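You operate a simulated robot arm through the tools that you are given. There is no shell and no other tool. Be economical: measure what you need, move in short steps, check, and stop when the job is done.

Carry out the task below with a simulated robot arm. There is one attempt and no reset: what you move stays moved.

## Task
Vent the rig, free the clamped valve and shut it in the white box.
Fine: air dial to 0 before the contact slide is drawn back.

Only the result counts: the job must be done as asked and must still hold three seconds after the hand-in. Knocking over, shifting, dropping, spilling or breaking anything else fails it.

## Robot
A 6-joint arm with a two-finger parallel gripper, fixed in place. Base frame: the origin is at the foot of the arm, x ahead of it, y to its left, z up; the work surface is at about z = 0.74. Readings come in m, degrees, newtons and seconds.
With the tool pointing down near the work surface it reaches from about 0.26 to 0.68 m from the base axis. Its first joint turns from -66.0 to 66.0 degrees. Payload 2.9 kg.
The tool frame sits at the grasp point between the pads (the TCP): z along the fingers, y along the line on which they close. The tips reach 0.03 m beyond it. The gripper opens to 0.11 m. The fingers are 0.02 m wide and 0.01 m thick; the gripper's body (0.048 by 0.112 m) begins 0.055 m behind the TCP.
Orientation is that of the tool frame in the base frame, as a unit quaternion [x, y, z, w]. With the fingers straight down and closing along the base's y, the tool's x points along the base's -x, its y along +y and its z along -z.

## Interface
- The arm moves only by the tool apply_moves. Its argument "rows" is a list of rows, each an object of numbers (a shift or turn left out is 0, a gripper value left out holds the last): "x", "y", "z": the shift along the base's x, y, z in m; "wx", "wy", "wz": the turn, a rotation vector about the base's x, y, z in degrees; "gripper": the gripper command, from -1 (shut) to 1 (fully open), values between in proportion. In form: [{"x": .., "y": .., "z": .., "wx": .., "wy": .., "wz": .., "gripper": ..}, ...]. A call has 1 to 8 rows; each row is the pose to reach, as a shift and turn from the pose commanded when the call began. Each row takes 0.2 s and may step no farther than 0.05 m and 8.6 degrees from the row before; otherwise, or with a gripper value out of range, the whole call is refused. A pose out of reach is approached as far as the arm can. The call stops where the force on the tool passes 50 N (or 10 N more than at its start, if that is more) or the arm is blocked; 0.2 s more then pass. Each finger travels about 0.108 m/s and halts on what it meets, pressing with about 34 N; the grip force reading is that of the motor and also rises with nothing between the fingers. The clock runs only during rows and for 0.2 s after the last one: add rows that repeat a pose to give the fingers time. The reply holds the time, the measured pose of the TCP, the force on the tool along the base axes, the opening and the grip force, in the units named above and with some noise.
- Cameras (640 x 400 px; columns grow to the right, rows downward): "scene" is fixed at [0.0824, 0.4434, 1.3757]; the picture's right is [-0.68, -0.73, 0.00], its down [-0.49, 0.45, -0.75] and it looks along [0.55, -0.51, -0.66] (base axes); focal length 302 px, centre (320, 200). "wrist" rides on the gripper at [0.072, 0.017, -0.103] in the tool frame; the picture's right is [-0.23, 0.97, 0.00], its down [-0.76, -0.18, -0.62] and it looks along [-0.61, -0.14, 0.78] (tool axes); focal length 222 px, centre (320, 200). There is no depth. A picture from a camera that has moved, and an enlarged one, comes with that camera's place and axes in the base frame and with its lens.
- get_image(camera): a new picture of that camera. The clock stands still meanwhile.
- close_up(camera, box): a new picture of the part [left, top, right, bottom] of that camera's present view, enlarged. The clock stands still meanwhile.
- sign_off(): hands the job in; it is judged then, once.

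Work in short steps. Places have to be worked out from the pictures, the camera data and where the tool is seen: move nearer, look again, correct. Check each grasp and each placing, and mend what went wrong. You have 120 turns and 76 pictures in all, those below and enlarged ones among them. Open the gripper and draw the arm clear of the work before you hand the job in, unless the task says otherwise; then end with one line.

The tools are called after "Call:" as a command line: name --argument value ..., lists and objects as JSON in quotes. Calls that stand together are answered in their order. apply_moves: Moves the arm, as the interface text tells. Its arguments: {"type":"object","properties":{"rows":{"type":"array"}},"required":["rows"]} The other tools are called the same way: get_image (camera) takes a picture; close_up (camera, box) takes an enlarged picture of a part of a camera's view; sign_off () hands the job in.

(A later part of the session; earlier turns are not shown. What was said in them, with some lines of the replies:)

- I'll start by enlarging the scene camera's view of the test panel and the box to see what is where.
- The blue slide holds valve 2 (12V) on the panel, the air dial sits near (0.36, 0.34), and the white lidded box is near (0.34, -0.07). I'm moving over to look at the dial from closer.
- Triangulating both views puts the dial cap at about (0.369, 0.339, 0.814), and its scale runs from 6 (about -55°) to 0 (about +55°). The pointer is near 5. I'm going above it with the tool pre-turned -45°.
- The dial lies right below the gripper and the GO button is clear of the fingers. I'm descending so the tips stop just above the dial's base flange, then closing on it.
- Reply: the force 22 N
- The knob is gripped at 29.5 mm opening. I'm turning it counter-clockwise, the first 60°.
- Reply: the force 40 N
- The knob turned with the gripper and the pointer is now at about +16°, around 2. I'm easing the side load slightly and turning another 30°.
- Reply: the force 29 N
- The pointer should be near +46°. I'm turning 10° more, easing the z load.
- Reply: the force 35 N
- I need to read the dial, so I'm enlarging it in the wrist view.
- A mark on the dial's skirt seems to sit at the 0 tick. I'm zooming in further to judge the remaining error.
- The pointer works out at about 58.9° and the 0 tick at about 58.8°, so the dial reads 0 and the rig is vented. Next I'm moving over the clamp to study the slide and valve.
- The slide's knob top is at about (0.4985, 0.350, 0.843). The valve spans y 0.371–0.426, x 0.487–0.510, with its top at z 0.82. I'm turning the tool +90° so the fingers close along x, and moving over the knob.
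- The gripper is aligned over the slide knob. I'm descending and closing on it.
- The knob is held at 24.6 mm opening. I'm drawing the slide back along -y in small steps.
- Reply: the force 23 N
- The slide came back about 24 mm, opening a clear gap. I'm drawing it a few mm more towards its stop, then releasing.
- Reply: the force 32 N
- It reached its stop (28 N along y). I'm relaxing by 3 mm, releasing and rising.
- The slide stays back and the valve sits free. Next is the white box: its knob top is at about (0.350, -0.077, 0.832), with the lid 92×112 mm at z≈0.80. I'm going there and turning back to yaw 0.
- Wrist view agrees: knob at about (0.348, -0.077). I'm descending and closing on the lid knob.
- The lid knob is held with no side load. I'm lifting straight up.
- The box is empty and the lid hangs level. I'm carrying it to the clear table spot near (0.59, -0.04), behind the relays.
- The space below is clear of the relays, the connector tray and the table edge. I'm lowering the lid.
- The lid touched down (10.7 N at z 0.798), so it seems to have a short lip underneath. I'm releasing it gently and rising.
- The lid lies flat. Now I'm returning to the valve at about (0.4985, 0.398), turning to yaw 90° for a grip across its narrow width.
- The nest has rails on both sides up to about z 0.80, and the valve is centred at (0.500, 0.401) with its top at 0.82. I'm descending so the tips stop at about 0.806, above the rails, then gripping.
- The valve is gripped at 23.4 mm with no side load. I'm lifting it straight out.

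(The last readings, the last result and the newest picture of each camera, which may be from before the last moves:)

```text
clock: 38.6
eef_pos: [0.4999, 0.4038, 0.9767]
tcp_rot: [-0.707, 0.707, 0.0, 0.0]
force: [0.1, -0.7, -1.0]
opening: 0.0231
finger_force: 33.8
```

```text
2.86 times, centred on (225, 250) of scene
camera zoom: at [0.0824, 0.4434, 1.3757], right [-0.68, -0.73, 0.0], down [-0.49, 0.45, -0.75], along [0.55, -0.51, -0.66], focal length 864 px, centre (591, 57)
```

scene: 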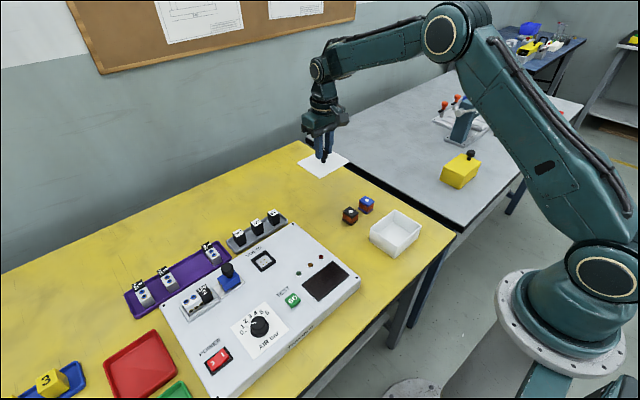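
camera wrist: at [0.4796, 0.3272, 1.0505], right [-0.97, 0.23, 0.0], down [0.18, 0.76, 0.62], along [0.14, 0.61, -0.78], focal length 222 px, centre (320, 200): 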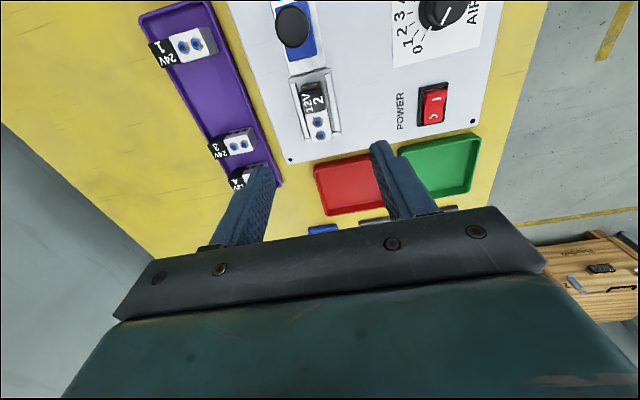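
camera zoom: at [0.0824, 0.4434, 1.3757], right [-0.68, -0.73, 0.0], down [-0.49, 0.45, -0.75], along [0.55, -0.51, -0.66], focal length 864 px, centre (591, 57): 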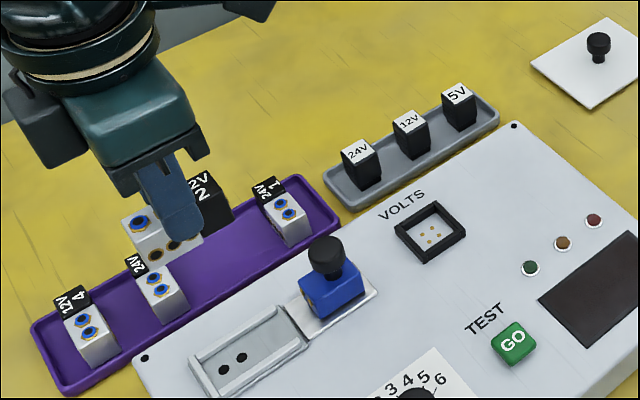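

The nest is empty and the valve is held. I'm carrying it over to the white box, turning back to yaw 0 on the way.

Call:
apply_moves --rows '[{"x": -0.012, "y": -0.038, "wz": -7.5}, {"x": -0.024, "y": -0.076, "wz": -15}, {"x": -0.036, "y": -0.114, "wz": -22.5}, {"x": -0.048, "y": -0.152, "wz": -30}, {"x": -0.06, "y": -0.19, "wz": -37.5}, {"x": -0.072, "y": -0.228, "wz": -45}, {"x": -0.084, "y": -0.266, "wz": -52.5}, {"x": -0.096, "y": -0.304, "wz": -60}]'

Call:
apply_moves --rows '[{"x": -0.012, "y": -0.038, "wz": -7.5}, {"x": -0.024, "y": -0.076, "wz": -15}, {"x": -0.036, "y": -0.114, "wz": -22.5}, {"x": -0.048, "y": -0.15, "wz": -30}, {"x": -0.055, "y": -0.175, "z": -0.02, "wz": -30}, {"x": -0.055, "y": -0.175, "z": -0.05, "wz": -30}, {"x": -0.055, "y": -0.175, "z": -0.05, "wz": -30}]'

Call:
get_image --camera "wrist"

Call:
close_up --camera "scene" --box '[320, 150, 480, 270]'

```text
clock: 40.4
eef_pos: [0.4021, 0.0961, 0.9777]
tcp_rot: [-0.258, 0.966, -0.001, 0.0]
force: [-0.6, 0.4, -0.5]
opening: 0.0231
finger_force: 34.5
```

```text
clock: 42.0
eef_pos: [0.3481, -0.0769, 0.9245]
tcp_rot: [0.0, 1.0, 0.0, 0.0]
force: [0.3, -1.0, -1.2]
opening: 0.0232
finger_force: 34.1
```

```text
32 pictures are left
camera wrist: at [0.2763, -0.0601, 1.0258], right [0.23, 0.97, 0.0], down [0.76, -0.18, 0.62], along [0.61, -0.14, -0.78], focal length 222 px, centre (320, 200)
```

wrist: 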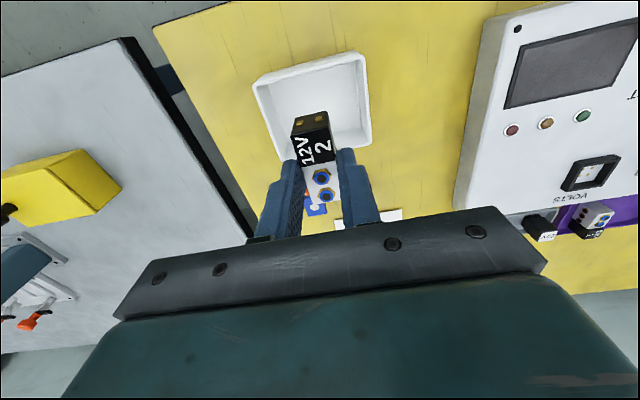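

```text
3.33 times, centred on (400, 210) of scene
camera zoom: at [0.0824, 0.4434, 1.3757], right [-0.68, -0.73, 0.0], down [-0.49, 0.45, -0.75], along [0.55, -0.51, -0.66], focal length 1008 px, centre (53, 167)
```

zoom: 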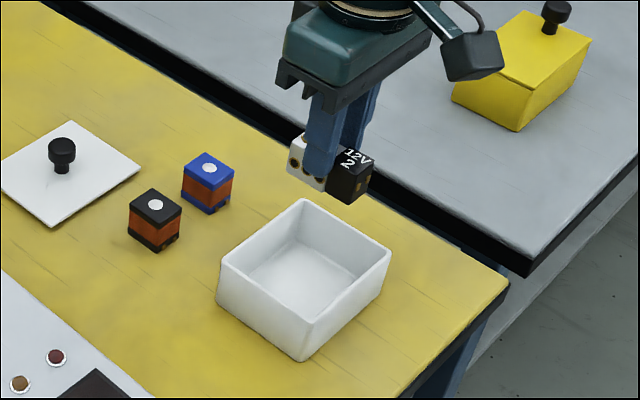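

The valve is over the middle of the box. I'm lowering it in and watching for floor contact.

Call:
apply_moves --rows '[{"x": 0.001, "z": -0.04}, {"x": 0.001, "z": -0.08}, {"x": 0.001, "z": -0.105}, {"x": 0.001, "z": -0.118}, {"x": 0.001, "z": -0.124}]'

Call:
close_up --camera "scene" --box '[320, 150, 480, 270]'

```text
clock: 43.2
eef_pos: [0.3523, -0.0749, 0.8036]
tcp_rot: [0.0, 1.0, -0.001, -0.001]
force: [-0.6, -0.7, -1.6]
opening: 0.0236
finger_force: 34.2
```

```text
3.33 times, centred on (400, 210) of scene
camera zoom: at [0.0824, 0.4434, 1.3757], right [-0.68, -0.73, 0.0], down [-0.49, 0.45, -0.75], along [0.55, -0.51, -0.66], focal length 1008 px, centre (53, 167)
```

zoom: 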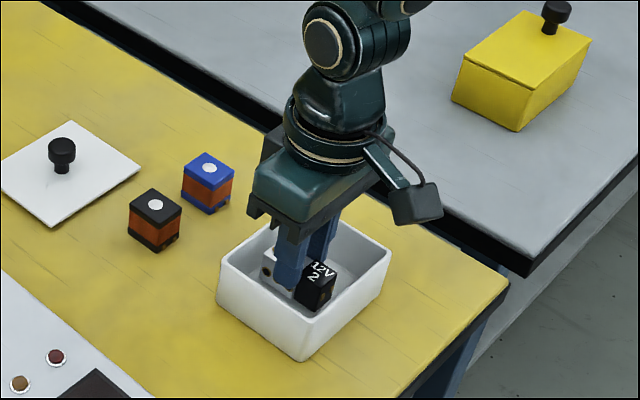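

No contact yet at z 0.8036, so I'm lowering further in 2–3 mm steps.

Call:
apply_moves --rows '[{"z": -0.003}, {"z": -0.006}, {"z": -0.008}, {"z": -0.01}, {"z": -0.01}]'

```text
clock: 44.4
eef_pos: [0.3524, -0.0769, 0.7906]
tcp_rot: [0.0, 1.0, 0.0, 0.0]
force: [-2.1, 2.7, 26.6]
opening: 0.0234
finger_force: 34.1
```

The valve is on the floor of the box (26 N). I'm easing up 2 mm, opening moderately within the box walls and rising.

Call:
apply_moves --rows '[{"z": 0.002}, {"z": 0.002, "gripper": -0.5}, {"z": 0.002, "gripper": -0.15}, {"z": 0.002, "gripper": -0.15}, {"z": 0.03}, {"z": 0.07}, {"z": 0.11}, {"z": 0.15}]'

Call:
get_image --camera "wrist"

Call:
close_up --camera "scene" --box '[320, 150, 480, 270]'

```text
clock: 46.2
eef_pos: [0.3519, -0.0761, 0.9425]
tcp_rot: [0.001, 1.0, 0.0, 0.0]
force: [0.6, -0.4, 0.0]
opening: 0.0468
finger_force: 0.0
```

```text
29 pictures are left
camera wrist: at [0.28, -0.0603, 1.0448], right [0.23, 0.97, 0.0], down [0.76, -0.18, 0.62], along [0.61, -0.14, -0.78], focal length 222 px, centre (320, 200)
```

wrist: 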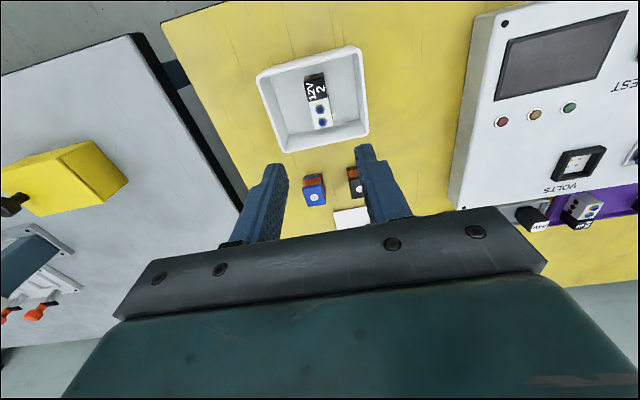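

```text
3.33 times, centred on (400, 210) of scene
camera zoom: at [0.0824, 0.4434, 1.3757], right [-0.68, -0.73, 0.0], down [-0.49, 0.45, -0.75], along [0.55, -0.51, -0.66], focal length 1008 px, centre (53, 167)
```

zoom: 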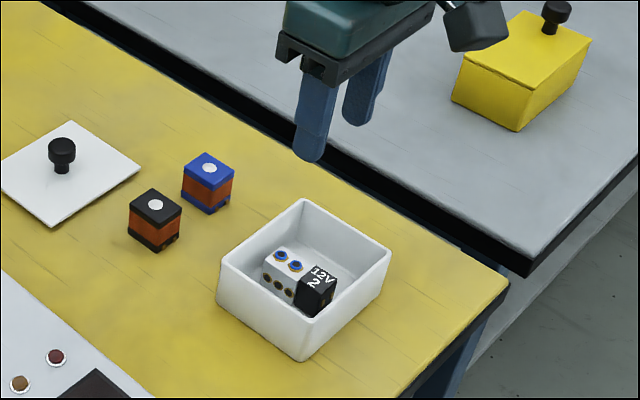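

The valve lies flat in the box. I'm going back for the lid at about (0.589, -0.040).

Call:
apply_moves --rows '[{"x": 0.04, "y": 0.006, "gripper": 0.2}, {"x": 0.08, "y": 0.012}, {"x": 0.12, "y": 0.018}, {"x": 0.16, "y": 0.025}, {"x": 0.2, "y": 0.031}, {"x": 0.238, "y": 0.038}, {"x": 0.238, "y": 0.038, "z": -0.03}, {"x": 0.238, "y": 0.038, "z": -0.03}]'

Call:
close_up --camera "wrist" --box '[220, 20, 420, 180]'

```text
clock: 48.0
eef_pos: [0.5892, -0.0424, 0.9127]
tcp_rot: [-0.001, 1.0, 0.0, -0.001]
force: [0.6, 0.1, 0.2]
opening: 0.0662
finger_force: 0.1
```

```text
2.50 times, centred on (320, 100) of wrist
camera zoom: at [0.5169, -0.0265, 1.0149], right [0.23, 0.97, 0.0], down [0.76, -0.18, 0.62], along [0.61, -0.14, -0.78], focal length 555 px, centre (320, 450)
```

zoom: 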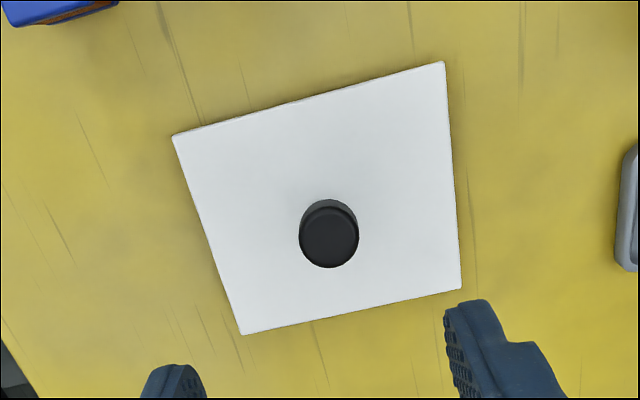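

The lid knob is right where I left it, near (0.589, -0.039). I'm descending and gripping it.

Call:
apply_moves --rows '[{"y": 0.002, "z": -0.045}, {"y": 0.002, "z": -0.085}, {"y": 0.002, "z": -0.106}, {"y": 0.002, "z": -0.113}, {"y": 0.002, "z": -0.113, "gripper": -0.3}, {"y": 0.002, "z": -0.113, "gripper": -0.7}, {"y": 0.002, "z": -0.113, "gripper": -0.9}, {"y": 0.002, "z": -0.113, "gripper": -0.9}]'

Call:
apply_moves --rows '[{"z": 0.02}, {"z": 0.05}, {"z": 0.09}, {"z": 0.13}, {"z": 0.15}, {"z": 0.15}]'

Call:
get_image --camera "wrist"

Call:
close_up --camera "scene" --box '[260, 110, 400, 220]'

```text
clock: 49.8
eef_pos: [0.5891, -0.0385, 0.8004]
tcp_rot: [0.001, 1.0, 0.0, 0.0]
force: [0.3, -0.8, -0.1]
opening: 0.0244
finger_force: 34.4
```

```text
clock: 51.2
eef_pos: [0.5888, -0.0374, 0.9478]
tcp_rot: [0.0, 1.0, -0.001, 0.0]
force: [-0.1, -0.1, -0.5]
opening: 0.0242
finger_force: 33.9
```

```text
26 pictures are left
camera wrist: at [0.517, -0.0216, 1.0501], right [0.23, 0.97, 0.0], down [0.76, -0.18, 0.62], along [0.61, -0.14, -0.78], focal length 222 px, centre (320, 200)
```

wrist: 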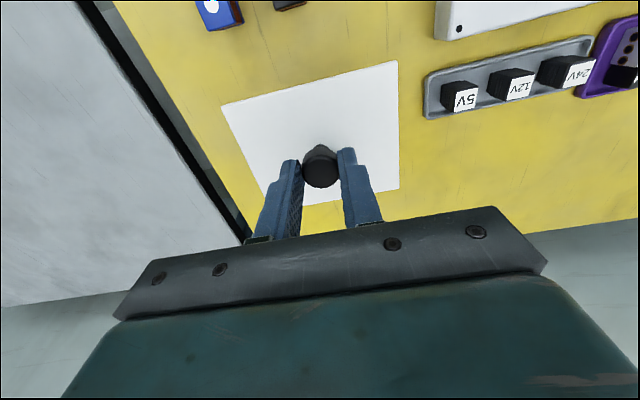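

```text
3.64 times, centred on (330, 165) of scene
camera zoom: at [0.0824, 0.4434, 1.3757], right [-0.68, -0.73, 0.0], down [-0.49, 0.45, -0.75], along [0.55, -0.51, -0.66], focal length 1100 px, centre (284, 327)
```

zoom: 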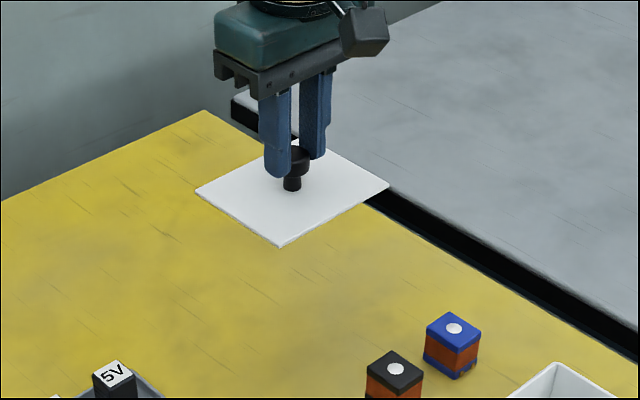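

The lid hangs the same way in the grip as before. I'm carrying it back above the box, to the pose where I first lifted it.

Call:
apply_moves --rows '[{"x": -0.04, "y": -0.007}, {"x": -0.08, "y": -0.014}, {"x": -0.12, "y": -0.02}, {"x": -0.16, "y": -0.027}, {"x": -0.2, "y": -0.034}, {"x": -0.241, "y": -0.04}, {"x": -0.241, "y": -0.04, "z": -0.04}, {"x": -0.241, "y": -0.04, "z": -0.04}]'

Call:
get_image --camera "wrist"

Call:
close_up --camera "scene" --box '[340, 150, 480, 270]'

```text
clock: 53.0
eef_pos: [0.3454, -0.0796, 0.908]
tcp_rot: [0.0, 1.0, 0.0, 0.001]
force: [0.3, 0.2, -0.7]
opening: 0.0245
finger_force: 34.1
```

```text
24 pictures are left
camera wrist: at [0.2749, -0.0641, 1.01], right [0.23, 0.97, 0.0], down [0.76, -0.18, 0.62], along [0.61, -0.14, -0.78], focal length 222 px, centre (320, 200)
```

wrist: 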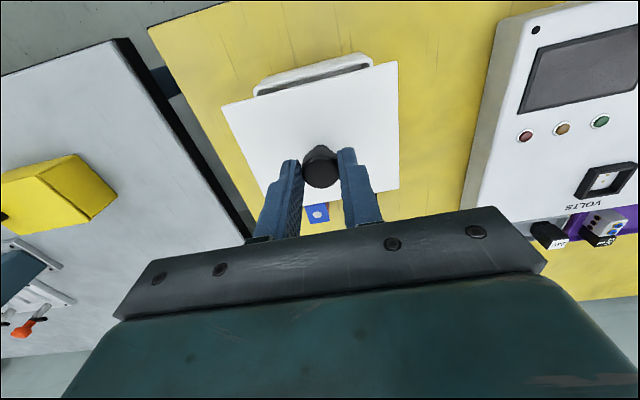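

```text
3.33 times, centred on (410, 210) of scene
camera zoom: at [0.0824, 0.4434, 1.3757], right [-0.68, -0.73, 0.0], down [-0.49, 0.45, -0.75], along [0.55, -0.51, -0.66], focal length 1008 px, centre (20, 167)
```

zoom: 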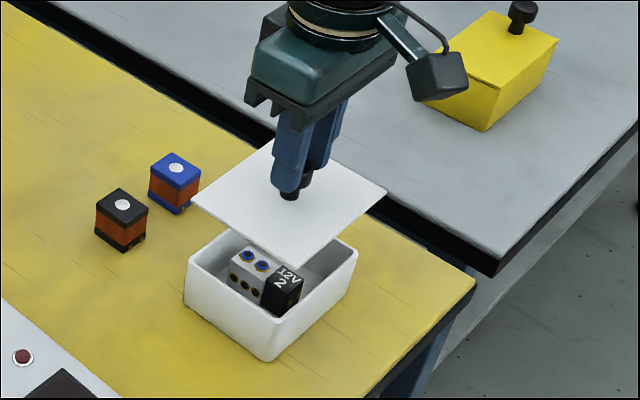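

The lid is centred over the box. I'm lowering it to just above the rim and looking again.

Call:
apply_moves --rows '[{"x": 0.001, "z": -0.025}, {"x": 0.001, "z": -0.042}, {"x": 0.001, "z": -0.048}, {"x": 0.001, "z": -0.048}]'

Call:
close_up --camera "scene" --box '[360, 190, 440, 260]'

Call:
close_up --camera "wrist" --box '[200, 30, 420, 210]'

```text
clock: 54.0
eef_pos: [0.3482, -0.0805, 0.8602]
tcp_rot: [0.001, 1.0, 0.0, -0.001]
force: [0.0, 1.2, -1.4]
opening: 0.0245
finger_force: 34.7
```

```text
5.71 times, centred on (400, 225) of scene
camera zoom: at [0.0824, 0.4434, 1.3757], right [-0.68, -0.73, 0.0], down [-0.49, 0.45, -0.75], along [0.55, -0.51, -0.66], focal length 1728 px, centre (-137, 57)
```

zoom: 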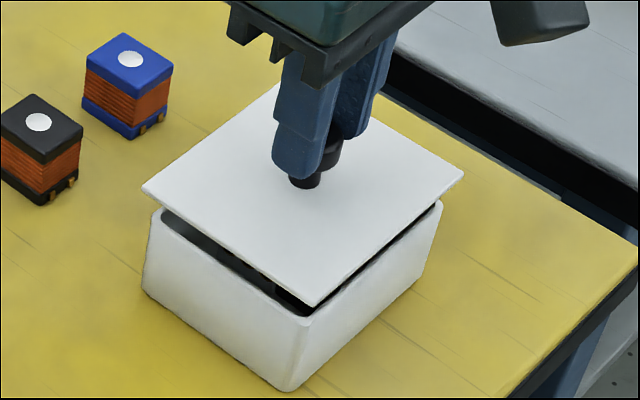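

```text
2.22 times, centred on (310, 120) of wrist
camera zoom: at [0.2768, -0.0649, 0.9624], right [0.23, 0.97, 0.0], down [0.76, -0.18, 0.62], along [0.61, -0.14, -0.78], focal length 494 px, centre (342, 378)
```

zoom: 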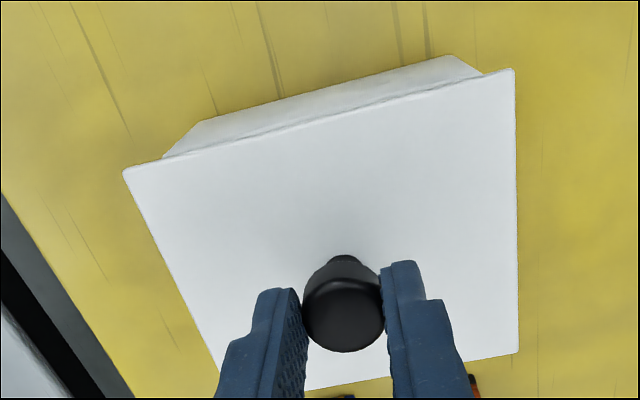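

The lid is aligned with the rim. I'm lowering it gently until it seats (expected TCP z≈0.845).

Call:
apply_moves --rows '[{"z": -0.004}, {"z": -0.008}, {"z": -0.012}, {"z": -0.015}, {"z": -0.015}]'

Call:
close_up --camera "scene" --box '[360, 190, 440, 260]'

```text
clock: 55.2
eef_pos: [0.3479, -0.0779, 0.8453]
tcp_rot: [0.0, 1.0, 0.0, 0.0]
force: [-0.7, -1.5, -0.6]
opening: 0.0243
finger_force: 34.4
```

```text
5.71 times, centred on (400, 225) of scene
camera zoom: at [0.0824, 0.4434, 1.3757], right [-0.68, -0.73, 0.0], down [-0.49, 0.45, -0.75], along [0.55, -0.51, -0.66], focal length 1728 px, centre (-137, 57)
```

zoom: 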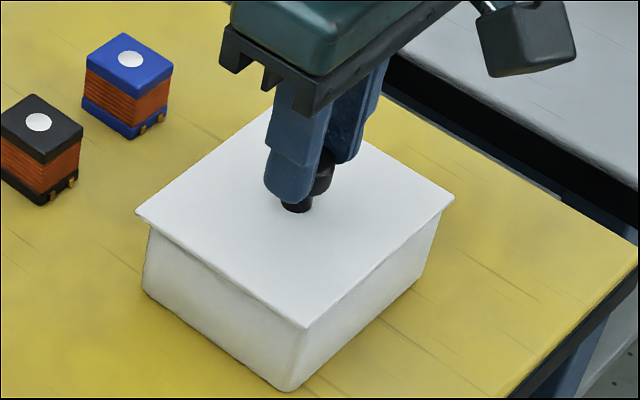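

It's almost seated and no contact force has shown yet, so I'm lowering a few mm more to feel the seat.

Call:
apply_moves --rows '[{"z": -0.001}, {"z": -0.002}, {"z": -0.003}, {"z": -0.003}]'

```text
clock: 56.2
eef_pos: [0.3493, -0.0773, 0.8438]
tcp_rot: [0.0, 1.0, 0.0, 0.001]
force: [-1.0, -0.8, 12.7]
opening: 0.0244
finger_force: 33.6
```

The lid is seated (12.7 N at z 0.844). I'm releasing, rising and drawing clear.

Call:
apply_moves --rows '[{"z": 0.001}, {"z": 0.001, "gripper": -0.5}, {"z": 0.001, "gripper": 0}, {"z": 0.001, "gripper": 0.2}, {"z": 0.03}, {"z": 0.07}, {"z": 0.11}, {"z": 0.15}]'

Call:
apply_moves --rows '[{"y": 0.02, "z": 0.03}, {"y": 0.05, "z": 0.06}, {"y": 0.08, "z": 0.09}, {"y": 0.1, "z": 0.12}, {"y": 0.1, "z": 0.12}]'

Call:
get_image --camera "scene"

Call:
close_up --camera "scene" --box '[340, 180, 450, 265]'

Call:
close_up --camera "scene" --box '[120, 200, 360, 390]'

Call:
get_image --camera "wrist"

```text
clock: 58.0
eef_pos: [0.3504, -0.0795, 0.9942]
tcp_rot: [0.0, 1.0, 0.0, 0.0]
force: [-0.1, 0.4, 0.1]
opening: 0.0662
finger_force: 0.0
```

```text
clock: 59.2
eef_pos: [0.348, 0.0232, 1.1133]
tcp_rot: [0.0, 1.0, -0.001, 0.0]
force: [0.3, -0.2, -0.3]
opening: 0.0661
finger_force: 0.0
```

```text
19 pictures are left
```

scene: 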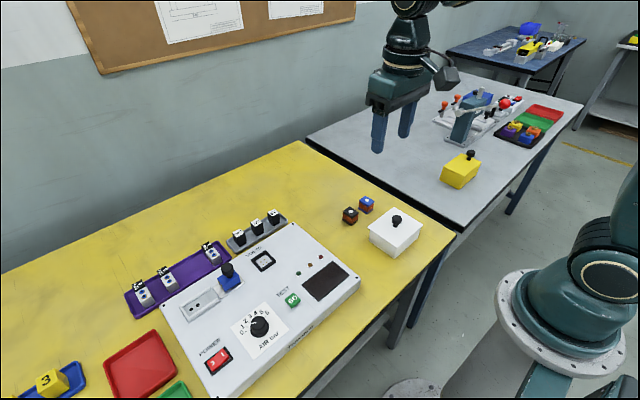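

```text
4.71 times, centred on (395, 222) of scene
camera zoom: at [0.0824, 0.4434, 1.3757], right [-0.68, -0.73, 0.0], down [-0.49, 0.45, -0.75], along [0.55, -0.51, -0.66], focal length 1423 px, centre (-33, 94)
```

zoom: 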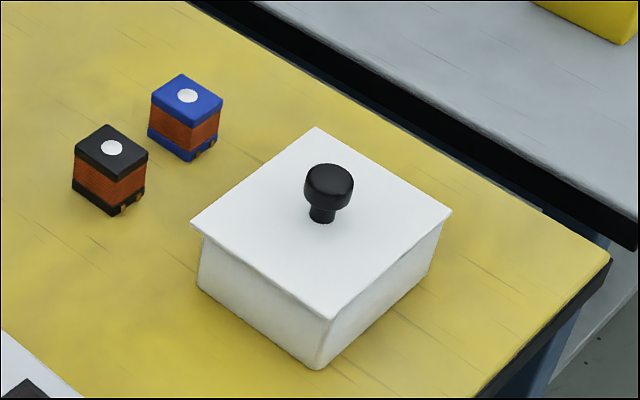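

```text
2.11 times, centred on (240, 295) of scene
camera zoom: at [0.0824, 0.4434, 1.3757], right [-0.68, -0.73, 0.0], down [-0.49, 0.45, -0.75], along [0.55, -0.51, -0.66], focal length 637 px, centre (488, 0)
```

zoom: 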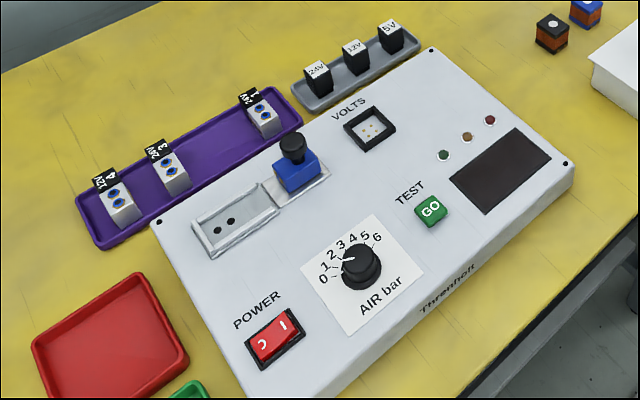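

```text
16 pictures are left
camera wrist: at [0.276, 0.0388, 1.216], right [0.23, 0.97, 0.0], down [0.76, -0.18, 0.62], along [0.61, -0.14, -0.78], focal length 222 px, centre (320, 200)
```

wrist: 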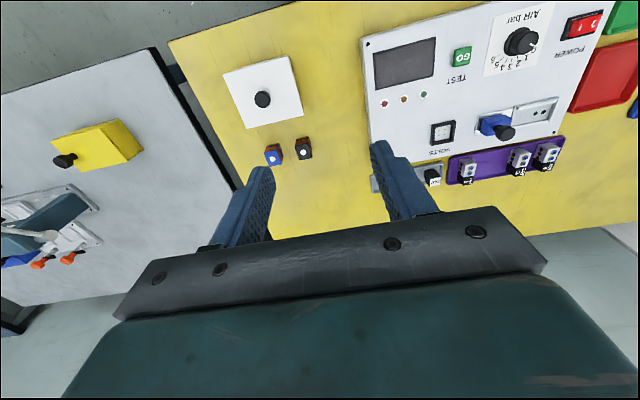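

The lid sits flush with the valve inside, the dial is at 0, the slide is back and everything else is undisturbed. The arm is clear and the gripper open, so I'm handing in.

Call:
sign_off

```text
The job is handed in.
```

I turned the air dial to 0, then drew the contact slide back and shut valve 2 (12V) in the white box with its lid seated; the job is handed in.
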